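You operate a simulated robot arm through the tools that you are given. There is no shell and no other tool.

You are at the controls of a simulated robot arm. One attempt, no reset.

Task
Drain off at the yellow wheel, couple the steam hose and bring the white gauge to 1.5 bar.
Fine: short sight glass empty, yellow wheel shut and black coupling on before steam goes in; orange lever open, red wheel about half open or more; white lever stays shut.

It is judged by the outcome, as a careful person would: the job done as asked, and still so three seconds after it is handed in. It fails if anything else is knocked over, pushed out of place, dropped, spilled or broken.

Robot
A 7-joint arm with a three-finger gripper, fixed in place. Base frame: the origin is on the floor under the middle of its stand, x ahead of it, y to its left, z up. Lengths are in m, angles in rad, forces in N, time in s.
It reaches about 1.342 m from its shoulder. Its first joint turns from -2.897 to 2.897 rad. Payload 2.69 kg.
The tool frame sits at the grasp point between the pads (the TCP): z along the fingers, y along the line on which they close. The tips reach 0.03 m beyond it. The gripper opens to 0.128 m; its body begins 0.117 m behind the TCP.
Orientation is told as [roll, pitch, yaw] about the base's x, y, z axes, in that order, counted from this pose: with the fingers straight down and closing along the base's y, the tool's x points along the base's -x, its y along +y and its z along -z.

Tools
- The arm moves only by the tool step_arm. Its argument "deltas" is a list of rows, each an object (a shift or turn left out is 0, a gripper value left out holds the last) with "dp": the shift along the base's x, y, z in m, a list of three; "delta_rot": the turn, a rotation vector about the base's x, y, z in rad, a list of three; "jaw": the gripper command, from -1 (fully open) to 1 (shut), values between in proportion. In form: [{"dp": [dx, dy, dz], "delta_rot": [wx, wy, wz], "jaw": jaw}, ...]. A call has 1 to 20 rows; each row is the pose to reach, as a shift and turn from the pose commanded when the call began. A row lasts 0.2 s, in which the tool goes at most 0.05 m and 0.15 rad; a call with a longer step from one row to the next is refused whole, and so is a gripper value outside its range. A pose out of reach is approached as far as the arm can. The call stops where the force on the tool passes 90 N (or 10 N more than at its start, if that is more) or the arm is blocked; 0.2 s more then pass. Each finger travels about 0.127 m/s and halts on what it meets, pressing with about 33 N; the grip force reading is that of the motor and also rises with nothing between the fingers. The clock runs only during rows and for 0.2 s after the last one: add rows that repeat a pose to give the fingers time. It gives the time, the measured TCP pose, the force on the tool (base axes), the opening and the grip force at its end, in the units of the frame above (readings bear some noise), with the torque about the TCP (base axes, N m) and any sound that the robot's microphone picked up.
- Cameras (640 x 400 px; columns grow to the right, rows downward): "scene" is fixed at [0.0498, -0.649, 1.7214]; the picture's right is [0.45, -0.89, 0.00], its down [-0.45, -0.23, -0.86] and it looks along [0.77, 0.39, -0.51] (base axes); focal length 346 px, centre (320, 200). "wrist" rides on the gripper at [0.058, 0.054, -0.131] in the tool frame; the picture's right is [-0.68, 0.74, 0.00], its down [-0.62, -0.57, -0.55] and it looks along [-0.40, -0.37, 0.84] (tool axes); focal length 234 px, centre (320, 200).
- grab_frame(camera): a new picture of that camera. It takes no simulated time.
- raise_lower(by): moves the trunk up (or, below 0, down) by that many m; the arm rides with it, the base frame stays. It gives what a move gives, with no picture.
- pixel_to_xyz(camera, pixels): for up to 12 pixels [column, row] of the newest picture of that camera ("zoom" is the newest enlarged one), the place [x, y, z] in the base frame of the surface seen there, good to about 0.002 m. It takes no simulated time.
- inspect(camera, box): a new picture of the part [left, top, right, bottom] of that camera's present view, enlarged. It takes no simulated time.
- job_done(): hands the job in; it is judged then, once.

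Leave the gripper open and the arm clear of the work at the hand-in unless told otherwise.

The tools are called after "Call:" as name(argument=value, ...) on one line, values as JSON. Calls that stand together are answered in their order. step_arm: Moves the arm, as the interface text tells. Its arguments: {"type":"object","properties":{"deltas":{"type":"array"}},"required":["deltas"]} The other tools are called the same way: raise_lower (by) moves the trunk up or down; grab_frame (camera) takes a picture; pixel_to_xyz (camera, pixels) gives the place of the surface under pixels of a picture; inspect (camera, box) takes an enlarged picture of a part of a camera's view; job_done () hands the job in.

At the start:

```text
t: 0.0
ee_pos: [0.5765, -0.1274, 1.4612]
ee_rot: [-0.001, 0.0, 0.0]
force: [0.4, 0.2, 0.1]
torque: [0.02, -0.04, 0.02]
grip_width: 0.1279
grasp_force: 0.2
trunk travel left (down, up): [-0.15, 0.2]
```

scene: 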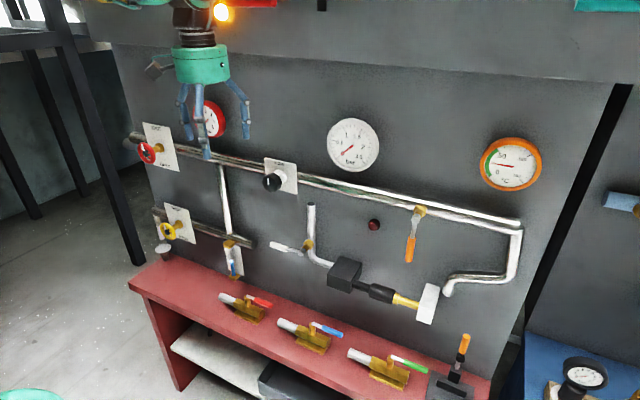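
wrist: 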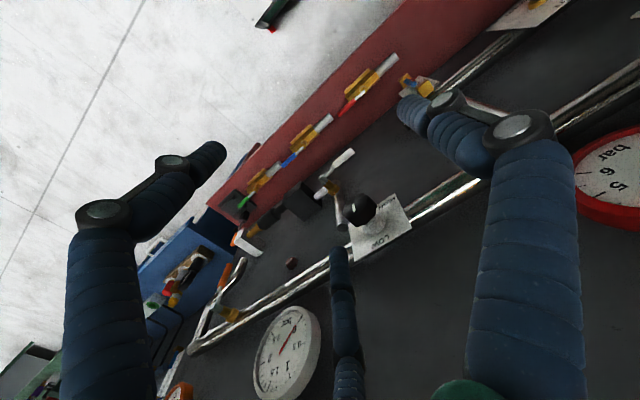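

I see a panel with a red wheel (148,152), yellow wheel (167,231), black knob (272,182), white lever (290,248), orange lever (411,245), and a black hose or coupling (345,275)-(430,305). I'll enlarge several parts before moving.

Call:
inspect(camera="scene", box=[120, 90, 320, 215])

Call:
inspect(camera="scene", box=[130, 190, 290, 290])

Call:
inspect(camera="scene", box=[260, 190, 460, 330])

Call:
inspect(camera="scene", box=[380, 120, 560, 300])

Call:
inspect(camera="scene", box=[200, 270, 500, 400])

```text
3.20 times, centred on (220, 152) of scene
```

zoom: 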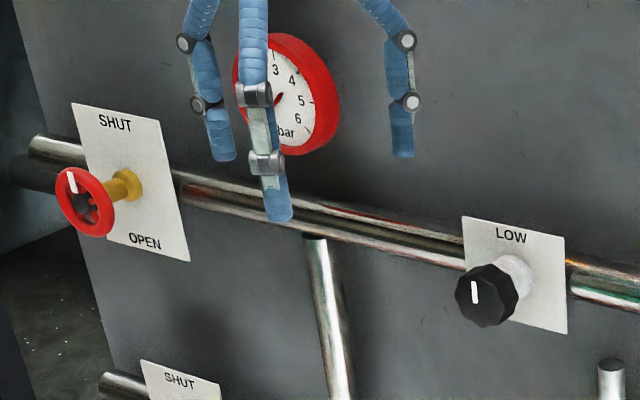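

```text
4.00 times, centred on (210, 240) of scene
```

zoom: 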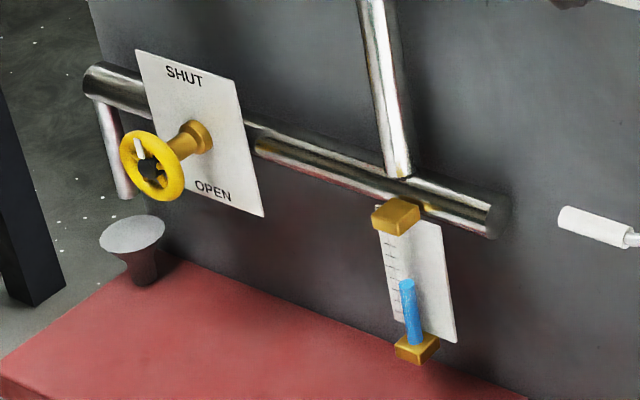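

```text
2.86 times, centred on (360, 260) of scene
```

zoom: 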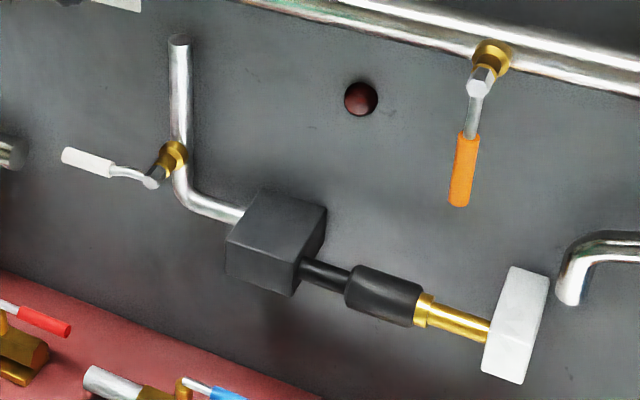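

```text
2.22 times, centred on (470, 210) of scene
```

zoom: 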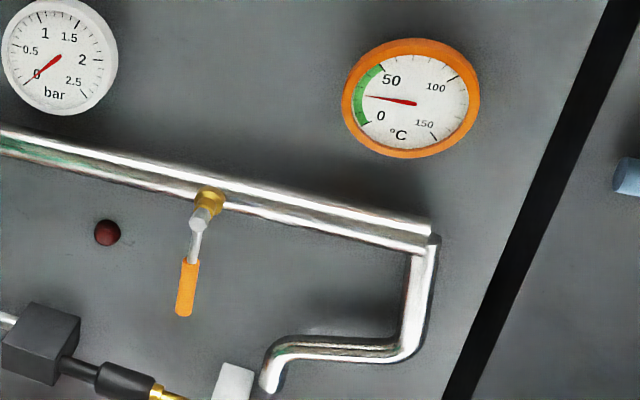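

```text
2.13 times, centred on (350, 335) of scene
```

zoom: 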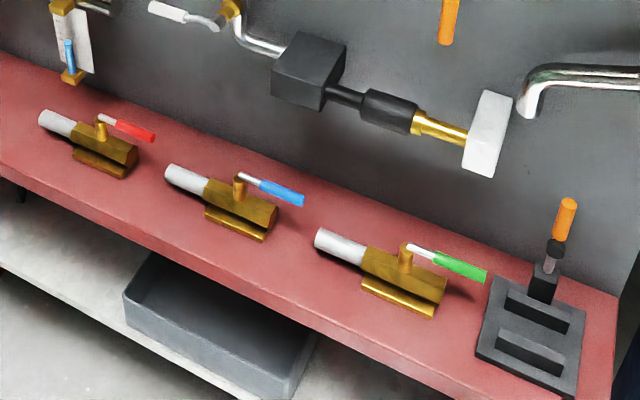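

Now I'll measure places: wheels, knob, levers, coupling, sight glass.

Call:
pixel_to_xyz(camera="scene", pixels=[[148, 152], [141, 150], [160, 149], [172, 165], [272, 182], [290, 185], [167, 231], [176, 225], [190, 235], [164, 250], [234, 262], [230, 240]])

Call:
pixel_to_xyz(camera="scene", pixels=[[278, 246], [300, 250], [308, 243], [411, 253], [415, 225], [419, 211], [374, 224], [345, 275], [368, 288], [382, 292], [405, 300], [428, 303]])

Call:
pixel_to_xyz(camera="scene", pixels=[[447, 290], [515, 235], [480, 278], [352, 145], [510, 163], [210, 118], [400, 130], [340, 200], [240, 305], [310, 335], [380, 370], [455, 375]])

Call:
inspect(camera="scene", box=[320, 250, 460, 330])

```text
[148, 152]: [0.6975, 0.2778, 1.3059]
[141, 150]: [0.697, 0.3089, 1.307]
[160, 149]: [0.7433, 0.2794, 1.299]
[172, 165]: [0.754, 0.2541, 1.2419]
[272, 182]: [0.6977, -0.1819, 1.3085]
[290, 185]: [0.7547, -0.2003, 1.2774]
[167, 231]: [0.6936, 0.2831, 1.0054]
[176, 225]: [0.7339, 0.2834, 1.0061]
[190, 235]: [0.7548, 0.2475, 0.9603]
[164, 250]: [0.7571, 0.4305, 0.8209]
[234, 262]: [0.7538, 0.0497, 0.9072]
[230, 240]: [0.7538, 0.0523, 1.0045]
```

```text
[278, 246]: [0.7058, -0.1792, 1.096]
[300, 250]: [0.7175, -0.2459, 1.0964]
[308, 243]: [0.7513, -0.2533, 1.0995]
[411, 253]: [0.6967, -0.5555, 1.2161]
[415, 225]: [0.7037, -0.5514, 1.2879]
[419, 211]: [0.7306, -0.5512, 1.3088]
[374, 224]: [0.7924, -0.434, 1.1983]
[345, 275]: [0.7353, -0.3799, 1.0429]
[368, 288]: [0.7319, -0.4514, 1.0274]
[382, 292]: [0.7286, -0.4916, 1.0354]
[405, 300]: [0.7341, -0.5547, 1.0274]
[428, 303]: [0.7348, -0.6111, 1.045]
```

```text
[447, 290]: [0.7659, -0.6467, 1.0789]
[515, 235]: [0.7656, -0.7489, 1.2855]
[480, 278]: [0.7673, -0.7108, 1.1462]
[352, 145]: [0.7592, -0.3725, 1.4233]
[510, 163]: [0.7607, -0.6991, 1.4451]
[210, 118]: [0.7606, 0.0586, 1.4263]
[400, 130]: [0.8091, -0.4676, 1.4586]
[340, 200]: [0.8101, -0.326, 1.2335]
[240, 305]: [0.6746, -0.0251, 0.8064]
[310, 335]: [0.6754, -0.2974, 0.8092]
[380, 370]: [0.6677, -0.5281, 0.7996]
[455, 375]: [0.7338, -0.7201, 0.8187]
```

```text
4.57 times, centred on (390, 290) of scene
```

zoom: 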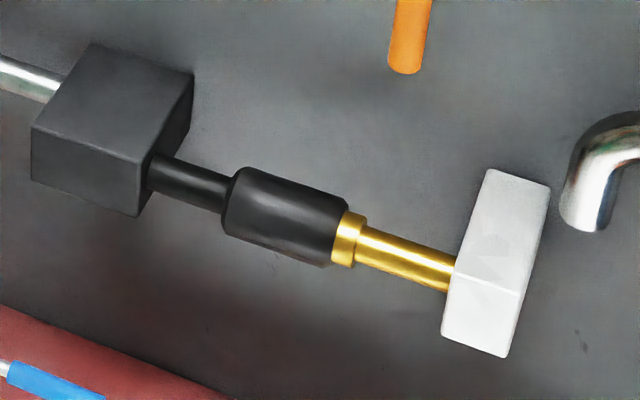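

Before moving I'll measure the fingers and see how the gripper is built, and take closer views of the wheel plates and gauges.

Call:
pixel_to_xyz(camera="scene", pixels=[[183, 105], [188, 133], [207, 152], [203, 115], [247, 132], [237, 92], [202, 65]])

Call:
inspect(camera="scene", box=[130, 120, 190, 180])

Call:
inspect(camera="scene", box=[150, 200, 200, 245])

Call:
inspect(camera="scene", box=[250, 150, 310, 200])

Call:
inspect(camera="scene", box=[215, 230, 255, 290])

Call:
inspect(camera="scene", box=[320, 110, 390, 180])

```text
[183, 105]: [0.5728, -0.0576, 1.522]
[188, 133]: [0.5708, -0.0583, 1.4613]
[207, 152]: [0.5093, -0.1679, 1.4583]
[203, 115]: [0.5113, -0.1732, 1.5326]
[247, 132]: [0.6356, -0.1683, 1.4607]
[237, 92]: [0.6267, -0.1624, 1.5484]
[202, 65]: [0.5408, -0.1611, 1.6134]
```

```text
6.67 times, centred on (160, 150) of scene
```

zoom: 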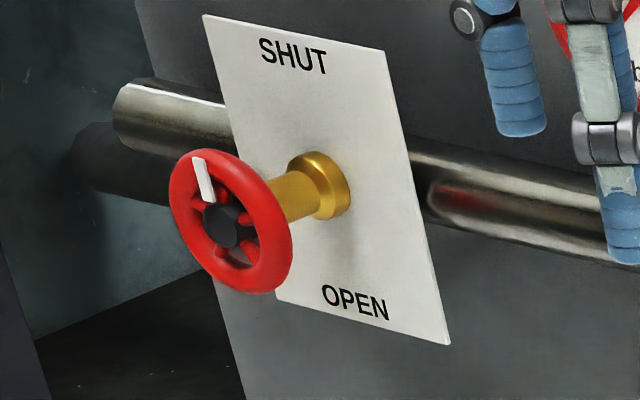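

```text
8.89 times, centred on (175, 222) of scene
```

zoom: 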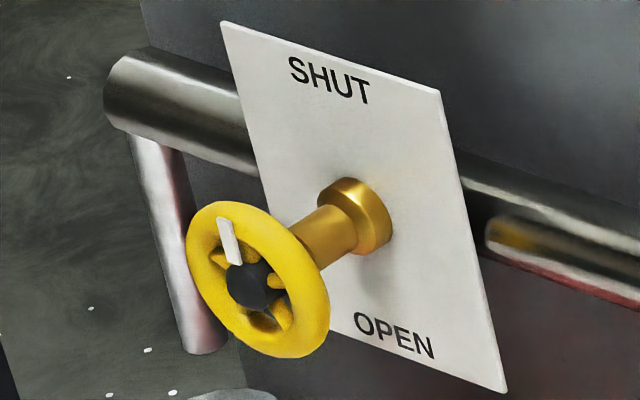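

```text
8.00 times, centred on (280, 175) of scene
```

zoom: 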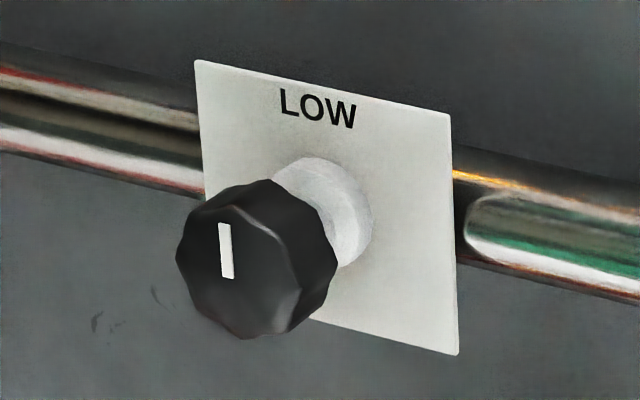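

```text
6.67 times, centred on (235, 260) of scene
```

zoom: 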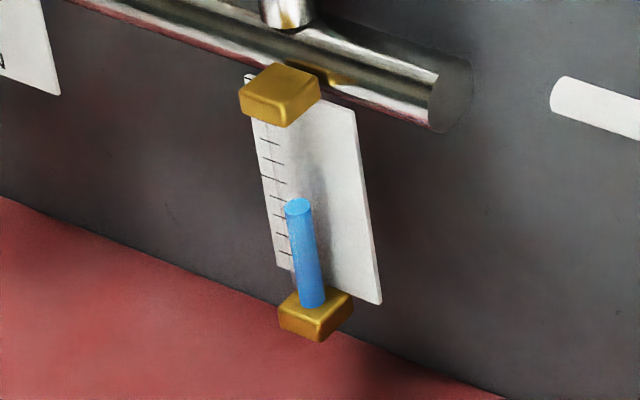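

```text
5.71 times, centred on (355, 145) of scene
```

zoom: 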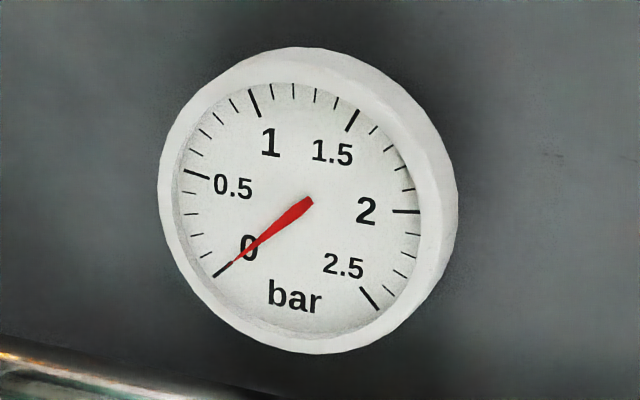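

The gripper's fingers sit 120° apart (thumb toward +y, two toward -y). The yellow wheel hub is at about (0.694, 0.283, 1.005), facing the robot. I'll tilt the fingers forward (+x) and move in front of the yellow wheel, staying well off the panel.

Call:
step_arm(deltas=[{"dp": [-0.005, 0.034, 0.0], "delta_rot": [0, -0.131, 0], "jaw": -1}, {"dp": [-0.01, 0.068, 0.0], "delta_rot": [0, -0.262, 0]}, {"dp": [-0.015, 0.102, 0.0], "delta_rot": [0, -0.393, 0]}, {"dp": [-0.02, 0.136, 0.0], "delta_rot": [0, -0.524, 0]}, {"dp": [-0.025, 0.17, 0.0], "delta_rot": [0, -0.654, 0]}, {"dp": [-0.03, 0.204, 0.0], "delta_rot": [0, -0.785, 0]}, {"dp": [-0.035, 0.238, 0.0], "delta_rot": [0, -0.916, 0]}, {"dp": [-0.04, 0.272, 0.0], "delta_rot": [0, -1.047, 0]}, {"dp": [-0.045, 0.306, 0.0], "delta_rot": [0, -1.178, 0]}, {"dp": [-0.05, 0.34, 0.0], "delta_rot": [0, -1.309, 0]}, {"dp": [-0.055, 0.374, 0.0], "delta_rot": [0, -1.44, 0]}, {"dp": [-0.06, 0.408, 0.0], "delta_rot": [0, -1.5708, 0]}])

```text
t: 2.6
ee_pos: [0.514, 0.2832, 1.4619]
ee_rot: [2.541, -1.569, -2.541]
force: [-0.4, -0.5, -0.8]
torque: [-0.01, 0.03, 0.02]
grip_width: 0.1282
grasp_force: 0.0
trunk travel left (down, up): [-0.15, 0.2]
```

The tool now points forward at (0.514, 0.283, 1.462). Next I'll go down to z about 1.005 in front of the yellow wheel.

Call:
step_arm(deltas=[{"dp": [0, 0, -0.046]}, {"dp": [0, 0, -0.092]}, {"dp": [0, 0, -0.138]}, {"dp": [0, 0, -0.184]}, {"dp": [0, 0, -0.23]}, {"dp": [0, 0, -0.276]}, {"dp": [0, 0, -0.322]}, {"dp": [0, 0, -0.368]}, {"dp": [0, 0, -0.414]}, {"dp": [0, 0, -0.457]}])

Call:
grab_frame(camera="wrist")

Call:
grab_frame(camera="scene")

```text
t: 4.8
ee_pos: [0.5176, 0.2788, 1.0019]
ee_rot: [2.077, -1.57, -2.074]
force: [0.0, -0.8, 0.3]
torque: [0.0, 0.12, 0.02]
grip_width: 0.128
grasp_force: 0.1
trunk travel left (down, up): [-0.15, 0.2]
```

```text
taken
```

wrist: 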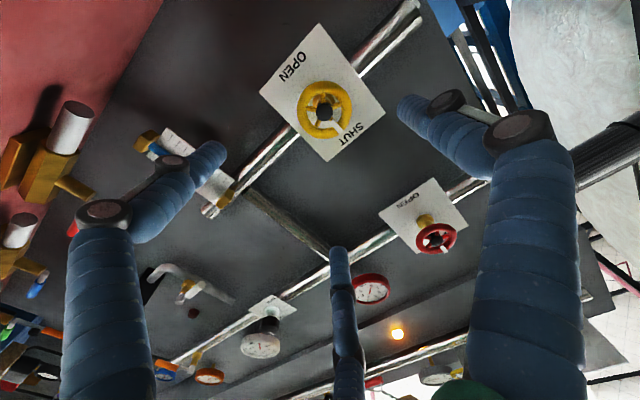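

```text
taken
```

scene: 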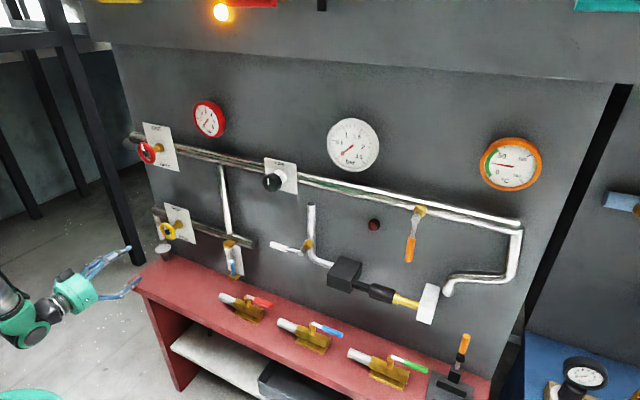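

From the wrist camera, the yellow wheel is at (325,108). I'll measure its rim and hub.

Call:
pixel_to_xyz(camera="wrist", pixels=[[301, 115], [348, 104], [320, 87], [327, 135], [324, 110], [437, 237], [420, 241], [454, 236], [435, 251], [260, 345]])

Call:
inspect(camera="wrist", box=[255, 20, 395, 165])

```text
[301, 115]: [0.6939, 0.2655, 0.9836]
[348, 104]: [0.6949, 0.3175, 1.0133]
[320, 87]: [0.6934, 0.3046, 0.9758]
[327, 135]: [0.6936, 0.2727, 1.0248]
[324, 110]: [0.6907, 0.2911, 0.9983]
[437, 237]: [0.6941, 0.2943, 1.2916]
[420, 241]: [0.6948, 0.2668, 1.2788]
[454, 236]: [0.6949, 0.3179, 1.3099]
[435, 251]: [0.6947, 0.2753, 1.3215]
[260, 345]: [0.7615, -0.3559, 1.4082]
```

```text
2.76 times, centred on (325, 92) of wrist
```

zoom: 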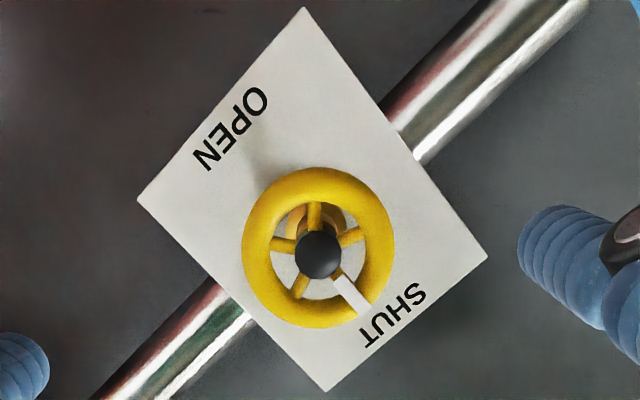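

The yellow wheel axis is at y≈0.290, z≈1.000, the rim front is at x≈0.694 and the rim's outer radius is about 0.036. The mark is at SHUT. I'll align and move in so the open fingers surround the rim.

Call:
step_arm(deltas=[{"dp": [0.03, 0.01, -0.003]}, {"dp": [0.07, 0.01, -0.003]}, {"dp": [0.11, 0.01, -0.003]}, {"dp": [0.14, 0.01, -0.003]}, {"dp": [0.15, 0.01, -0.003]}, {"dp": [0.15, 0.01, -0.003]}])

Call:
grab_frame(camera="wrist")

Call:
grab_frame(camera="scene")

```text
t: 6.2
ee_pos: [0.6677, 0.2897, 1.0005]
ee_rot: [0.626, -1.571, -0.628]
force: [-0.4, -1.4, 0.2]
torque: [0.02, 0.02, -0.01]
grip_width: 0.128
grasp_force: 0.1
trunk travel left (down, up): [-0.15, 0.2]
```

```text
taken
```

wrist: 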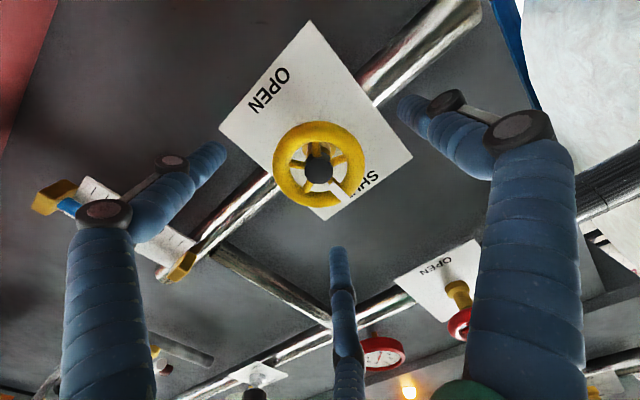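

```text
taken
```

scene: 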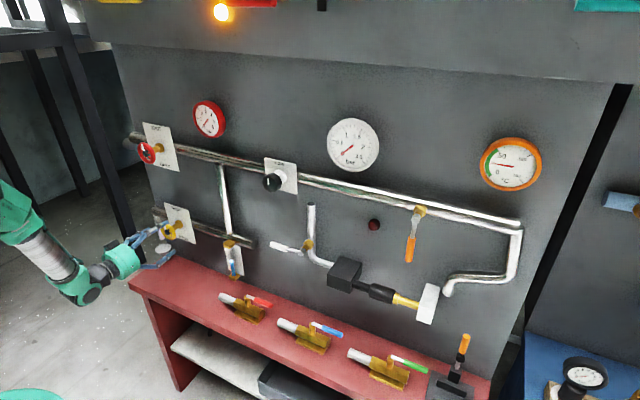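

Aligned to within a millimetre. I'll advance to x≈0.695 and close on the rim.

Call:
step_arm(deltas=[{"dp": [0.013, 0, 0]}, {"dp": [0.027, 0, 0]}, {"dp": [0.027, 0, 0], "jaw": 0.0}, {"dp": [0.027, 0, 0], "jaw": 0.5}, {"dp": [0.027, 0, 0], "jaw": 0.5}, {"dp": [0.027, 0, 0], "jaw": 0.5}])

Call:
grab_frame(camera="wrist")

Call:
inspect(camera="scene", box=[100, 180, 260, 300])

```text
t: 7.6
ee_pos: [0.6923, 0.291, 1.0007]
ee_rot: [-0.246, -1.57, 0.246]
force: [-2.3, -8.3, -10.1]
torque: [0.01, 0.14, -0.26]
grip_width: 0.0701
grasp_force: 45.2
trunk travel left (down, up): [-0.15, 0.2]
```

```text
taken
```

wrist: 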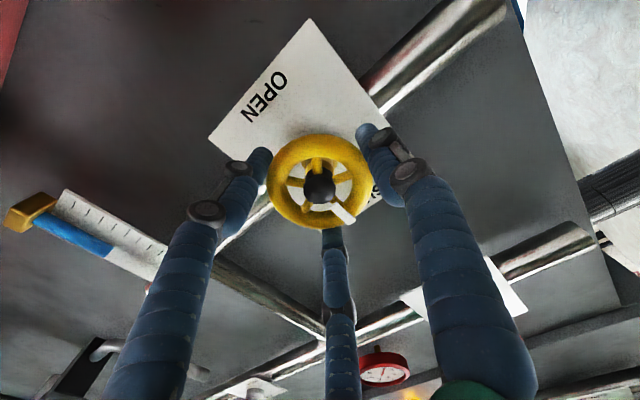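

```text
3.33 times, centred on (180, 240) of scene
```

zoom: 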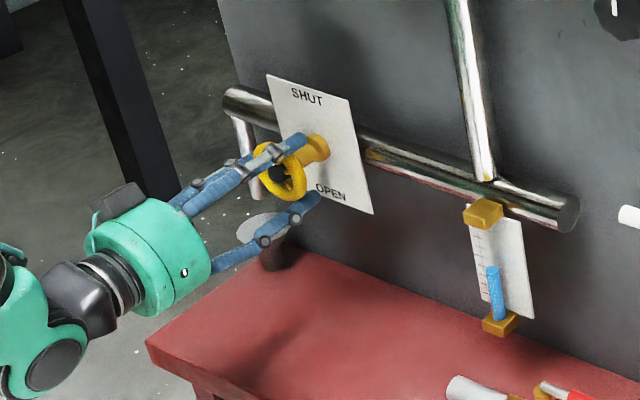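

The rim is gripped at 0.070 m. I'll try turning counter-clockwise as seen by the robot (negative about x) by 0.5 rad and watch the torque and the mark.

Call:
step_arm(deltas=[{"delta_rot": [-0.1, 0, 0]}, {"delta_rot": [-0.2, 0, 0]}, {"delta_rot": [-0.3, 0, 0]}, {"delta_rot": [-0.4, 0, 0]}, {"delta_rot": [-0.5, 0, 0]}])

Call:
grab_frame(camera="wrist")

Call:
inspect(camera="scene", box=[100, 180, 260, 300])

```text
t: 8.8
ee_pos: [0.6932, 0.2909, 1.0001]
ee_rot: [-1.569, -1.07, 1.568]
force: [-15.2, -18.2, -13.3]
torque: [0.02, -0.16, -0.37]
grip_width: 0.07
grasp_force: 45.0
trunk travel left (down, up): [-0.15, 0.2]
```

```text
taken
```

wrist: 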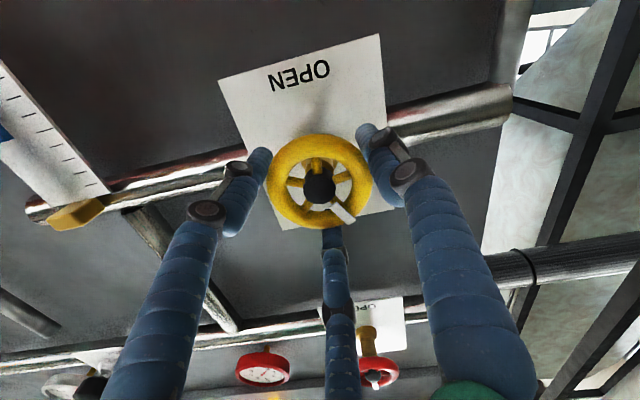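

```text
3.33 times, centred on (180, 240) of scene
```

zoom: 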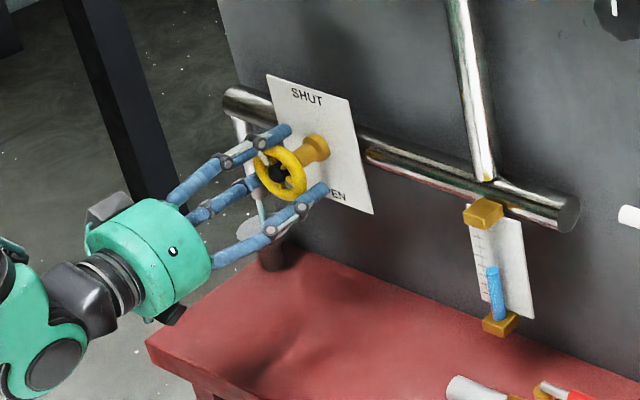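

The mark follows the gripper, so counter-clockwise opens it, and a stream seems to be starting at the drain. I'll turn another 0.9 rad.

Call:
step_arm(deltas=[{"delta_rot": [-0.1, 0, 0]}, {"delta_rot": [-0.2, 0, 0]}, {"delta_rot": [-0.3, 0, 0]}, {"delta_rot": [-0.4, 0, 0]}, {"delta_rot": [-0.5, 0, 0]}, {"delta_rot": [-0.6, 0, 0]}, {"delta_rot": [-0.7, 0, 0]}, {"delta_rot": [-0.8, 0, 0]}, {"delta_rot": [-0.9, 0, 0]}])

Call:
grab_frame(camera="wrist")

Call:
inspect(camera="scene", box=[100, 180, 260, 300])

```text
t: 10.8
ee_pos: [0.6927, 0.2898, 0.9985]
ee_rot: [-1.568, -0.169, 1.571]
force: [-24.3, -24.3, -21.6]
torque: [0.01, 0.41, -0.32]
grip_width: 0.0698
grasp_force: 45.7
trunk travel left (down, up): [-0.15, 0.2]
```

```text
taken
```

wrist: 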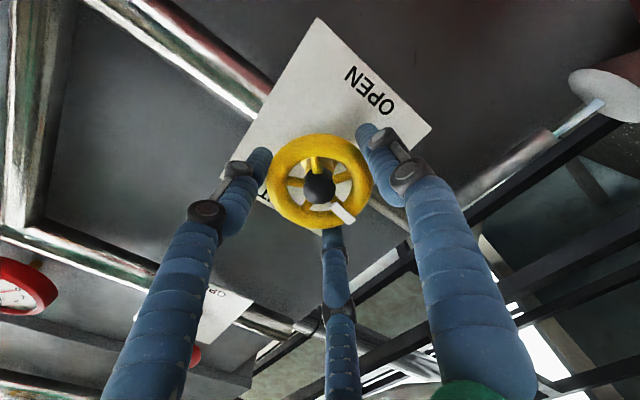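

```text
3.33 times, centred on (180, 240) of scene
```

zoom: 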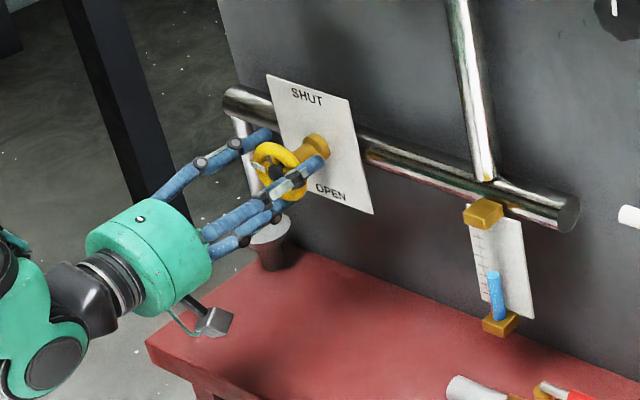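

It's draining: a stream falls into the funnel and the level is dropping. The grip carries about 40 N of side load, so I'll ease 1.5 mm along the force and wait a couple of seconds.

Call:
step_arm(deltas=[{"dp": [-0.0015, -0.0015, -0.0015]}, {"dp": [-0.0015, -0.0015, -0.0015]}, {"dp": [-0.0015, -0.0015, -0.0015]}, {"dp": [-0.0015, -0.0015, -0.0015]}, {"dp": [-0.0015, -0.0015, -0.0015]}, {"dp": [-0.0015, -0.0015, -0.0015]}, {"dp": [-0.0015, -0.0015, -0.0015]}, {"dp": [-0.0015, -0.0015, -0.0015]}, {"dp": [-0.0015, -0.0015, -0.0015]}, {"dp": [-0.0015, -0.0015, -0.0015]}])

Call:
inspect(camera="scene", box=[100, 180, 260, 300])

Call:
inspect(camera="scene", box=[215, 230, 255, 290])

```text
t: 13.0
ee_pos: [0.6929, 0.2897, 0.9997]
ee_rot: [-1.571, -0.17, 1.571]
force: [2.1, -5.8, -6.0]
torque: [0.04, 0.08, -0.01]
grip_width: 0.0698
grasp_force: 45.2
trunk travel left (down, up): [-0.15, 0.2]
```

```text
3.33 times, centred on (180, 240) of scene
```

zoom: 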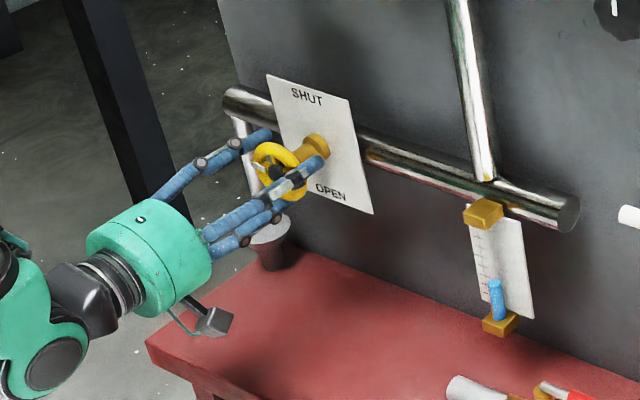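

```text
6.67 times, centred on (235, 260) of scene
```

zoom: 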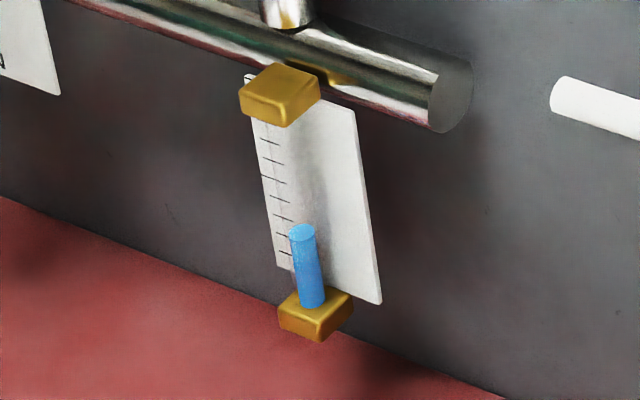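

The level is falling steadily (top from row 205 to 232 in the zoom, bottom at about 300), and the load is relieved. I'll wait 4 s more.

Call:
step_arm(deltas=[{}, {}, {}, {}, {}, {}, {}, {}, {}, {}, {}, {}, {}, {}, {}, {}, {}, {}, {}, {}])

Call:
inspect(camera="scene", box=[215, 230, 255, 290])

```text
t: 17.2
ee_pos: [0.6926, 0.2891, 0.9998]
ee_rot: [-1.572, -0.172, 1.569]
force: [16.6, 2.1, 11.9]
torque: [-0.02, -0.14, 0.1]
grip_width: 0.0698
grasp_force: 45.0
trunk travel left (down, up): [-0.15, 0.2]
```

```text
6.67 times, centred on (235, 260) of scene
```

zoom: 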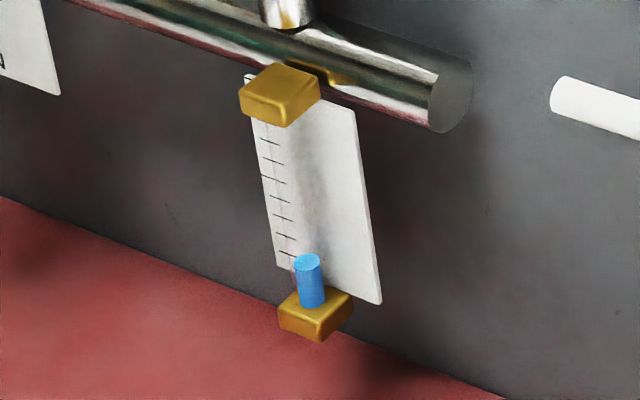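

Still falling at about 7 zoom-px/s, with about 40 left. I'll wait 4 s again, and again after that.

Call:
step_arm(deltas=[{}, {}, {}, {}, {}, {}, {}, {}, {}, {}, {}, {}, {}, {}, {}, {}, {}, {}, {}, {}])

Call:
inspect(camera="scene", box=[215, 230, 255, 290])

Call:
step_arm(deltas=[{}, {}, {}, {}, {}, {}, {}, {}, {}, {}, {}, {}, {}, {}, {}, {}, {}, {}, {}, {}])

Call:
inspect(camera="scene", box=[215, 230, 255, 290])

```text
t: 21.4
ee_pos: [0.694, 0.2902, 0.999]
ee_rot: [-1.57, -0.171, 1.571]
force: [16.6, 3.1, 17.1]
torque: [0.02, -0.27, 0.11]
grip_width: 0.0701
grasp_force: 45.3
trunk travel left (down, up): [-0.15, 0.2]
```

```text
6.67 times, centred on (235, 260) of scene
```

zoom: 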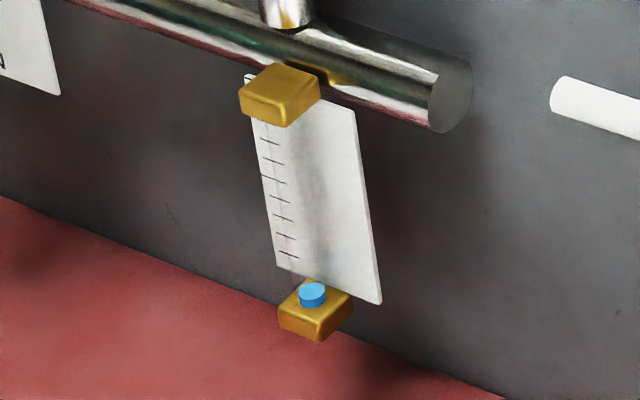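

```text
t: 25.6
ee_pos: [0.6932, 0.2897, 0.9996]
ee_rot: [-1.571, -0.17, 1.572]
force: [13.3, 4.9, 17.8]
torque: [0.0, -0.13, 0.12]
grip_width: 0.0698
grasp_force: 45.4
trunk travel left (down, up): [-0.15, 0.2]
```

```text
6.67 times, centred on (235, 260) of scene
```

zoom: 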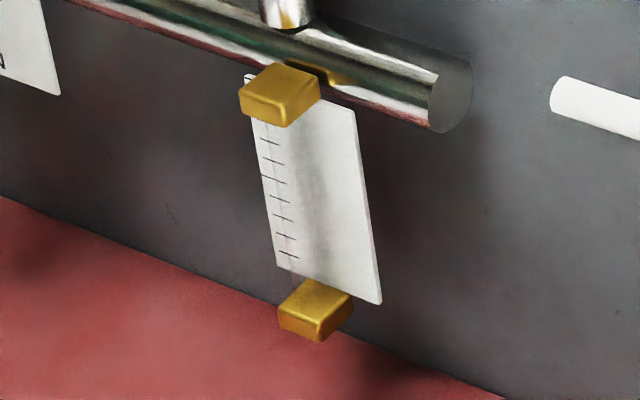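

The sight glass is empty. I'll wait about a second for the last of it, then turn the wheel back clockwise by 1.4 rad.

Call:
step_arm(deltas=[{}, {}, {}, {}, {}, {"delta_rot": [0.1, 0, 0]}, {"delta_rot": [0.2, 0, 0]}, {"delta_rot": [0.3, 0, 0]}, {"delta_rot": [0.4, 0, 0]}, {"delta_rot": [0.5, 0, 0]}, {"delta_rot": [0.6, 0, 0]}, {"delta_rot": [0.7, 0, 0]}, {"delta_rot": [0.8, 0, 0]}, {"delta_rot": [0.9, 0, 0]}, {"delta_rot": [1.0, 0, 0]}, {"delta_rot": [1.1, 0, 0]}, {"delta_rot": [1.2, 0, 0]}, {"delta_rot": [1.3, 0, 0]}, {"delta_rot": [1.38, 0, 0]}, {"delta_rot": [1.43, 0, 0]}])

Call:
grab_frame(camera="wrist")

Call:
inspect(camera="scene", box=[100, 180, 260, 300])

```text
t: 29.8
ee_pos: [0.6925, 0.2902, 0.9993]
ee_rot: [1.606, -1.543, -1.606]
force: [8.1, 13.7, 17.8]
torque: [-1.74, -0.36, 0.34]
grip_width: 0.0699
grasp_force: 45.6
trunk travel left (down, up): [-0.15, 0.2]
```

```text
taken
```

wrist: 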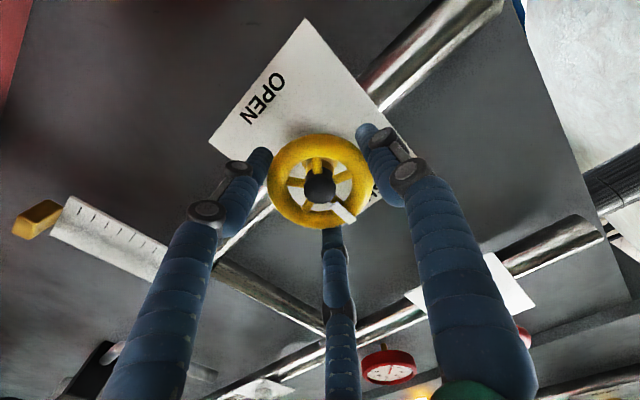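

```text
3.33 times, centred on (180, 240) of scene
```

zoom: 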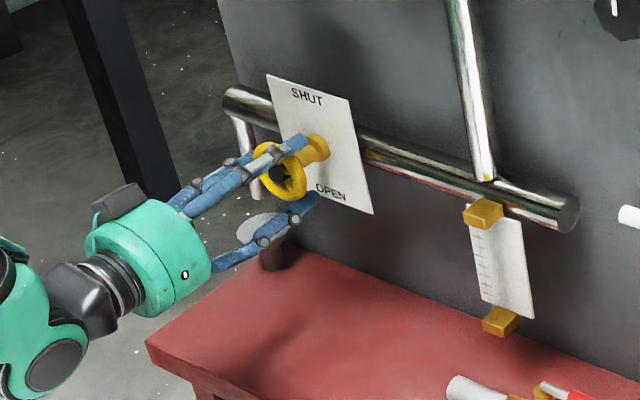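

The torque (-1.74 N·m) shows the shut stop was reached. I'll release and back away, then check the mark.

Call:
step_arm(deltas=[{"jaw": -0.5}, {"jaw": -1}, {"jaw": -1}, {"jaw": -1}, {"dp": [-0.02, 0, 0], "jaw": -1}, {"dp": [-0.06, 0, 0]}, {"dp": [-0.1, 0, 0]}, {"dp": [-0.14, 0, 0]}, {"dp": [-0.17, 0, 0]}])

Call:
inspect(camera="wrist", box=[255, 20, 395, 165])

Call:
inspect(camera="scene", box=[130, 190, 290, 290])

```text
t: 31.8
ee_pos: [0.5222, 0.2913, 0.9997]
ee_rot: [1.585, -1.542, -1.587]
force: [-0.4, -0.4, 0.3]
torque: [0.0, -0.02, 0.0]
grip_width: 0.1282
grasp_force: 0.0
trunk travel left (down, up): [-0.15, 0.2]
```

```text
2.76 times, centred on (325, 92) of wrist
```

zoom: 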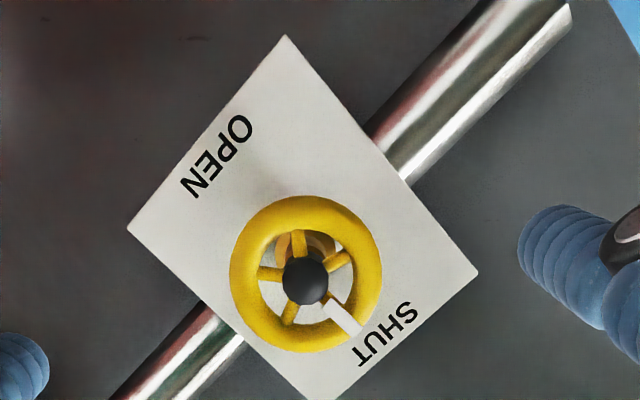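

```text
4.00 times, centred on (210, 240) of scene
```

zoom: 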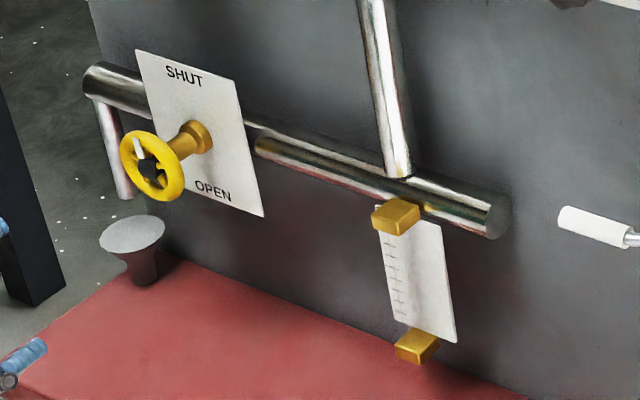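

Yellow is at SHUT and the glass is empty. Next is the coupling: I'll travel across at x≈0.52, clear of the panel, to y≈-0.49, z≈1.03.

Call:
step_arm(deltas=[{"dp": [0, -0.045, 0.002], "delta_rot": [-0.03, 0, 0]}, {"dp": [0, -0.09, 0.004], "delta_rot": [-0.03, 0, 0]}, {"dp": [0, -0.135, 0.006], "delta_rot": [-0.03, 0, 0]}, {"dp": [0, -0.18, 0.008], "delta_rot": [-0.03, 0, 0]}, {"dp": [0, -0.225, 0.01], "delta_rot": [-0.03, 0, 0]}, {"dp": [0, -0.27, 0.012], "delta_rot": [-0.03, 0, 0]}, {"dp": [0, -0.315, 0.014], "delta_rot": [-0.03, 0, 0]}, {"dp": [0, -0.36, 0.016], "delta_rot": [-0.03, 0, 0]}, {"dp": [0, -0.405, 0.018], "delta_rot": [-0.03, 0, 0]}, {"dp": [0, -0.45, 0.02], "delta_rot": [-0.03, 0, 0]}, {"dp": [0, -0.495, 0.022], "delta_rot": [-0.03, 0, 0]}, {"dp": [0, -0.54, 0.024], "delta_rot": [-0.03, 0, 0]}, {"dp": [0, -0.585, 0.026], "delta_rot": [-0.03, 0, 0]}, {"dp": [0, -0.63, 0.028], "delta_rot": [-0.03, 0, 0]}, {"dp": [0, -0.675, 0.03], "delta_rot": [-0.03, 0, 0]}, {"dp": [0, -0.72, 0.03], "delta_rot": [-0.03, 0, 0]}, {"dp": [0, -0.765, 0.03], "delta_rot": [-0.03, 0, 0]}, {"dp": [0, -0.78, 0.03], "delta_rot": [-0.03, 0, 0]}])

Call:
grab_frame(camera="wrist")

Call:
grab_frame(camera="scene")

```text
t: 35.6
ee_pos: [0.4916, -0.0046, 1.0704]
ee_rot: [-0.992, -1.523, 0.878]
force: [0.0, -0.2, 0.1]
torque: [0.02, 0.03, -0.05]
grip_width: 0.1279
grasp_force: 0.1
out of reach, approached as far as the arm can: row 2, 3, 4, 5, 6, 7, 8, 9, 10, 11, 12, 13, 14, 15, 16, 17, 18
trunk travel left (down, up): [-0.15, 0.2]
```

```text
taken
```

wrist: 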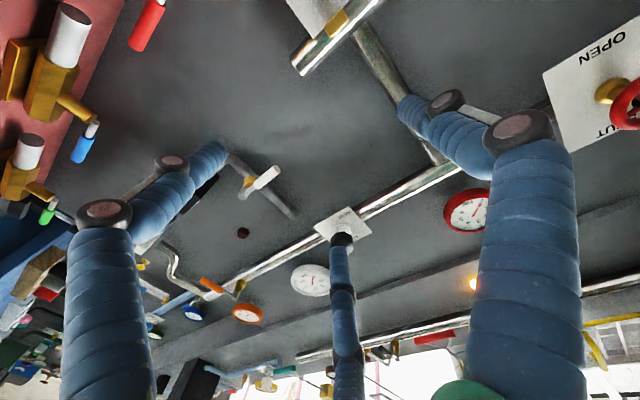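

```text
taken
```

scene: 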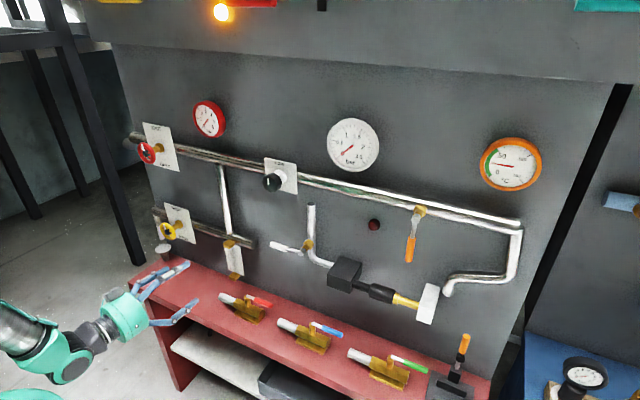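

The arm can't keep the fingers level while crossing this low and close to its body. It stopped at (0.49, -0.005, 1.07), touching nothing. I'll test a small upward step to see how the commanded pose responds before routing higher.

Call:
step_arm(deltas=[{"dp": [0, 0, 0.04], "delta_rot": [0.0, 0, 0.0]}])

```text
t: 36.0
ee_pos: [0.4919, -0.0027, 1.1064]
ee_rot: [-0.98, -1.522, 0.864]
force: [-0.2, 0.8, -0.1]
torque: [0.01, -0.01, 0.01]
grip_width: 0.1282
grasp_force: 0.1
trunk travel left (down, up): [-0.15, 0.2]
```

The command is referenced to where the arm actually is. I'll raise to z≈1.40 and straighten the tool.

Call:
step_arm(deltas=[{"dp": [0, 0, 0.045]}, {"dp": [0, 0, 0.09]}, {"dp": [0, 0, 0.135]}, {"dp": [0, 0, 0.18]}, {"dp": [0, 0, 0.225], "delta_rot": [0.02, -0.013, 0.057]}, {"dp": [0, 0, 0.27], "delta_rot": [0.04, -0.026, 0.115]}, {"dp": [0, 0, 0.3], "delta_rot": [0.04, -0.026, 0.115]}])

```text
t: 37.6
ee_pos: [0.4944, 0.0138, 1.4031]
ee_rot: [1.955, -1.571, -1.959]
force: [-2.4, -0.3, 0.8]
torque: [-0.01, 0.16, 0.06]
grip_width: 0.1278
grasp_force: 0.1
out of reach, approached as far as the arm can: row 6, 7
trunk travel left (down, up): [-0.15, 0.2]
```

Upright again at (0.494, 0.014, 1.403). Now I'll cross to y≈-0.49 at this height, moving out a little to x≈0.56.

Call:
step_arm(deltas=[{"dp": [0.03, -0.03, 0]}, {"dp": [0.06, -0.06, 0]}, {"dp": [0.06, -0.105, 0]}, {"dp": [0.06, -0.15, 0]}, {"dp": [0.06, -0.195, 0]}, {"dp": [0.06, -0.24, 0]}, {"dp": [0.06, -0.285, 0]}, {"dp": [0.06, -0.33, 0]}, {"dp": [0.06, -0.375, 0]}, {"dp": [0.06, -0.42, 0]}, {"dp": [0.06, -0.465, 0]}, {"dp": [0.06, -0.5, 0]}])

```text
t: 40.2
ee_pos: [0.5359, 0.0123, 1.3929]
ee_rot: [0.355, -1.565, -0.371]
force: [1.3, 0.8, 0.1]
torque: [0.02, 0.02, -0.04]
grip_width: 0.1279
grasp_force: 0.0
out of reach, approached as far as the arm can: row 1, 2, 3, 4, 5, 6, 7, 8, 9, 10, 11, 12
trunk travel left (down, up): [-0.15, 0.2]
```

A joint is at its limit with this roll. I'll try rolling the tool by -0.8 about its axis (the direction known to be free), then move in -y.

Call:
step_arm(deltas=[{"delta_rot": [-0.13, 0, 0]}, {"delta_rot": [-0.26, 0, 0]}, {"delta_rot": [-0.39, 0, 0]}, {"delta_rot": [-0.52, 0, 0]}, {"delta_rot": [-0.65, 0, 0]}, {"delta_rot": [-0.78, 0, 0]}, {"dp": [0, -0.04, 0], "delta_rot": [-0.78, 0, 0]}, {"dp": [0, -0.08, 0], "delta_rot": [-0.78, 0, 0]}, {"dp": [0, -0.12, 0], "delta_rot": [-0.78, 0, 0]}])

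Call:
grab_frame(camera="scene")

```text
t: 42.2
ee_pos: [0.5419, 0.0071, 1.3977]
ee_rot: [-1.56, -0.793, 1.536]
force: [-0.4, -0.1, 0.6]
torque: [0.03, 0.03, -0.03]
grip_width: 0.1279
grasp_force: 0.1
out of reach, approached as far as the arm can: row 1, 2, 3, 4, 5, 6, 7, 8, 9
trunk travel left (down, up): [-0.15, 0.2]
```

```text
taken
```

scene: 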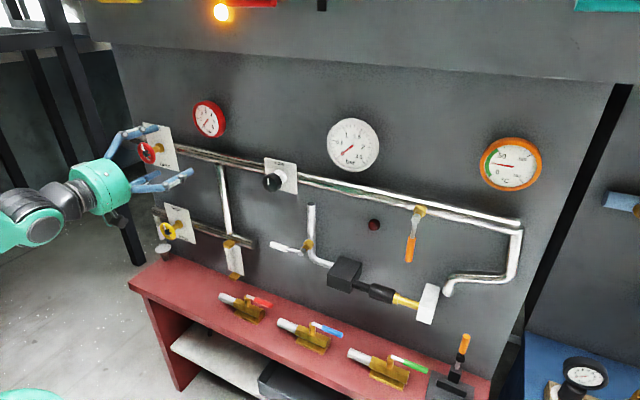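

The y motion is blocked by the arm's elbow configuration, not by contact. I'll return toward the starting posture (fingers down), cross to -y in that posture, then tilt forward there.

Call:
step_arm(deltas=[{"dp": [0.0, 0.02, 0.02], "delta_rot": [0.13, 0, 0]}, {"dp": [0.0, 0.04, 0.04], "delta_rot": [0.26, 0, 0]}, {"dp": [0.0, 0.06, 0.06], "delta_rot": [0.39, 0, 0]}, {"dp": [0.0, 0.06, 0.06], "delta_rot": [0.52, 0, 0]}, {"dp": [0.0, 0.06, 0.06], "delta_rot": [0.65, 0, 0]}, {"dp": [0.0, 0.06, 0.06], "delta_rot": [0.78, 0, 0]}])

Call:
step_arm(deltas=[{"dp": [0, 0, 0], "delta_rot": [0, 0.14, 0]}, {"dp": [0, 0, 0], "delta_rot": [0, 0.28, 0]}, {"dp": [0, 0, 0], "delta_rot": [0, 0.42, 0]}, {"dp": [0, 0, 0], "delta_rot": [0, 0.56, 0]}, {"dp": [0, -0.02, 0], "delta_rot": [0, 0.7, 0]}, {"dp": [0, -0.04, 0], "delta_rot": [0, 0.84, 0]}, {"dp": [0, -0.06, 0], "delta_rot": [0, 0.98, 0]}, {"dp": [0, -0.08, 0], "delta_rot": [0, 1.12, 0]}, {"dp": [0, -0.1, 0], "delta_rot": [0, 1.26, 0]}, {"dp": [0, -0.12, 0], "delta_rot": [0, 1.4, 0]}, {"dp": [0, -0.14, 0], "delta_rot": [0, 1.54, 0]}])

Call:
grab_frame(camera="scene")

```text
t: 43.6
ee_pos: [0.5436, 0.0706, 1.4591]
ee_rot: [1.146, -1.567, -1.146]
force: [-1.2, 0.2, 0.3]
torque: [0.02, 0.0, 0.02]
grip_width: 0.128
grasp_force: 0.1
trunk travel left (down, up): [-0.15, 0.2]
```

```text
t: 46.0
ee_pos: [0.542, -0.0703, 1.4608]
ee_rot: [0.0, -0.029, -0.001]
force: [0.4, 0.4, 0.1]
torque: [0.01, -0.05, 0.0]
grip_width: 0.128
grasp_force: 0.0
trunk travel left (down, up): [-0.15, 0.2]
```

```text
taken
```

scene: 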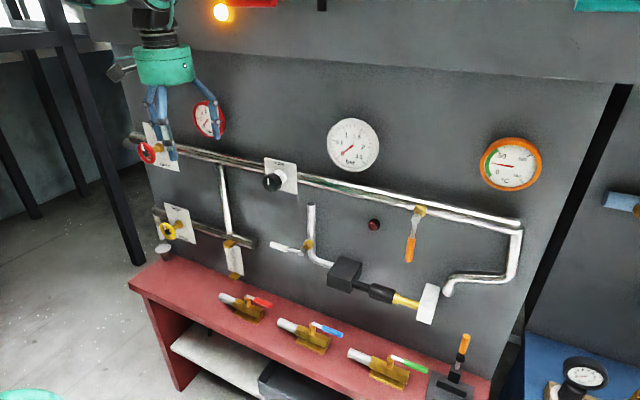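

Fingers down again, with no trouble. Now I'll cross to y≈-0.49 in this posture.

Call:
step_arm(deltas=[{"dp": [0, -0.045, 0]}, {"dp": [0, -0.09, 0]}, {"dp": [0, -0.135, 0]}, {"dp": [0, -0.18, 0]}, {"dp": [0, -0.225, 0]}, {"dp": [0, -0.27, 0]}, {"dp": [0, -0.315, 0]}, {"dp": [0, -0.36, 0]}, {"dp": [0, -0.405, 0]}, {"dp": [0, -0.42, 0]}])

```text
t: 48.2
ee_pos: [0.5445, -0.4925, 1.4591]
ee_rot: [0.002, -0.028, -0.001]
force: [0.4, -0.5, -0.4]
torque: [0.07, 0.02, 0.03]
grip_width: 0.1277
grasp_force: 0.0
trunk travel left (down, up): [-0.15, 0.2]
```

At y=-0.49. Now I'll tilt the fingers forward in place.

Call:
step_arm(deltas=[{"delta_rot": [0, -0.14, 0]}, {"delta_rot": [0, -0.28, 0]}, {"delta_rot": [0, -0.42, 0]}, {"delta_rot": [0, -0.56, 0]}, {"delta_rot": [0, -0.7, 0]}, {"delta_rot": [0, -0.84, 0]}, {"delta_rot": [0, -0.98, 0]}, {"delta_rot": [0, -1.12, 0]}, {"delta_rot": [0, -1.26, 0]}, {"delta_rot": [0, -1.4, 0]}, {"delta_rot": [0, -1.54, 0]}])

Call:
grab_frame(camera="wrist")

Call:
grab_frame(camera="scene")

```text
t: 50.6
ee_pos: [0.5431, -0.4905, 1.4597]
ee_rot: [1.762, -1.569, -1.76]
force: [-0.4, -0.2, 0.2]
torque: [0.02, 0.01, 0.0]
grip_width: 0.1282
grasp_force: 0.0
trunk travel left (down, up): [-0.15, 0.2]
```

```text
taken
```

wrist: 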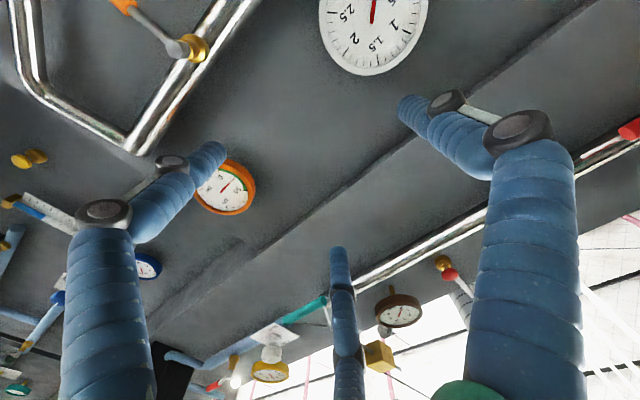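

```text
taken
```

scene: 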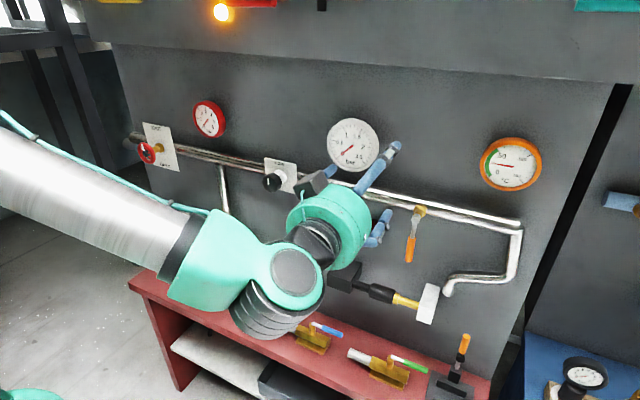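

The forward posture works here. I'll lower toward the coupling height while staying at x≈0.54, clear of the levers.

Call:
step_arm(deltas=[{"dp": [0, 0, -0.045]}, {"dp": [0, 0, -0.09]}, {"dp": [0, 0, -0.135]}, {"dp": [0, 0, -0.18]}, {"dp": [0, 0, -0.225]}, {"dp": [0, 0, -0.27]}, {"dp": [0, 0, -0.315]}, {"dp": [0, 0, -0.36]}, {"dp": [0, 0, -0.4]}])

Call:
grab_frame(camera="wrist")

Call:
grab_frame(camera="scene")

```text
t: 52.6
ee_pos: [0.5447, -0.4896, 1.0584]
ee_rot: [0.154, -1.568, -0.151]
force: [0.2, 0.2, 0.6]
torque: [-0.01, 0.05, 0.0]
grip_width: 0.128
grasp_force: 0.1
trunk travel left (down, up): [-0.15, 0.2]
```

```text
taken
```

wrist: 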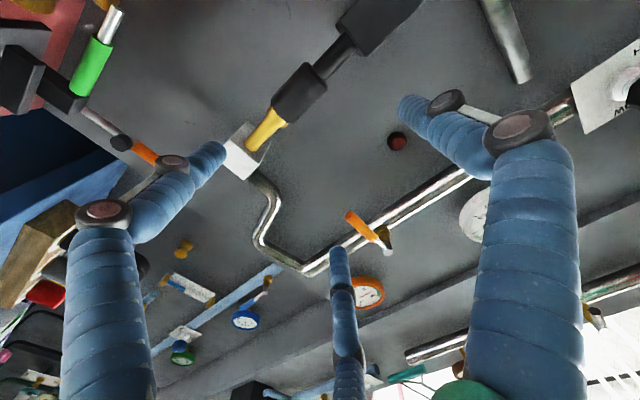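

```text
taken
```

scene: 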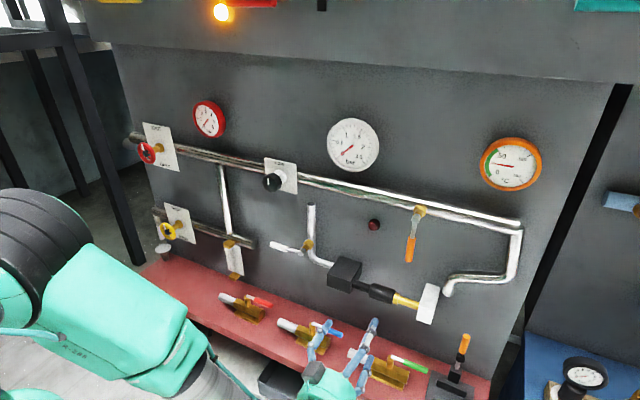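

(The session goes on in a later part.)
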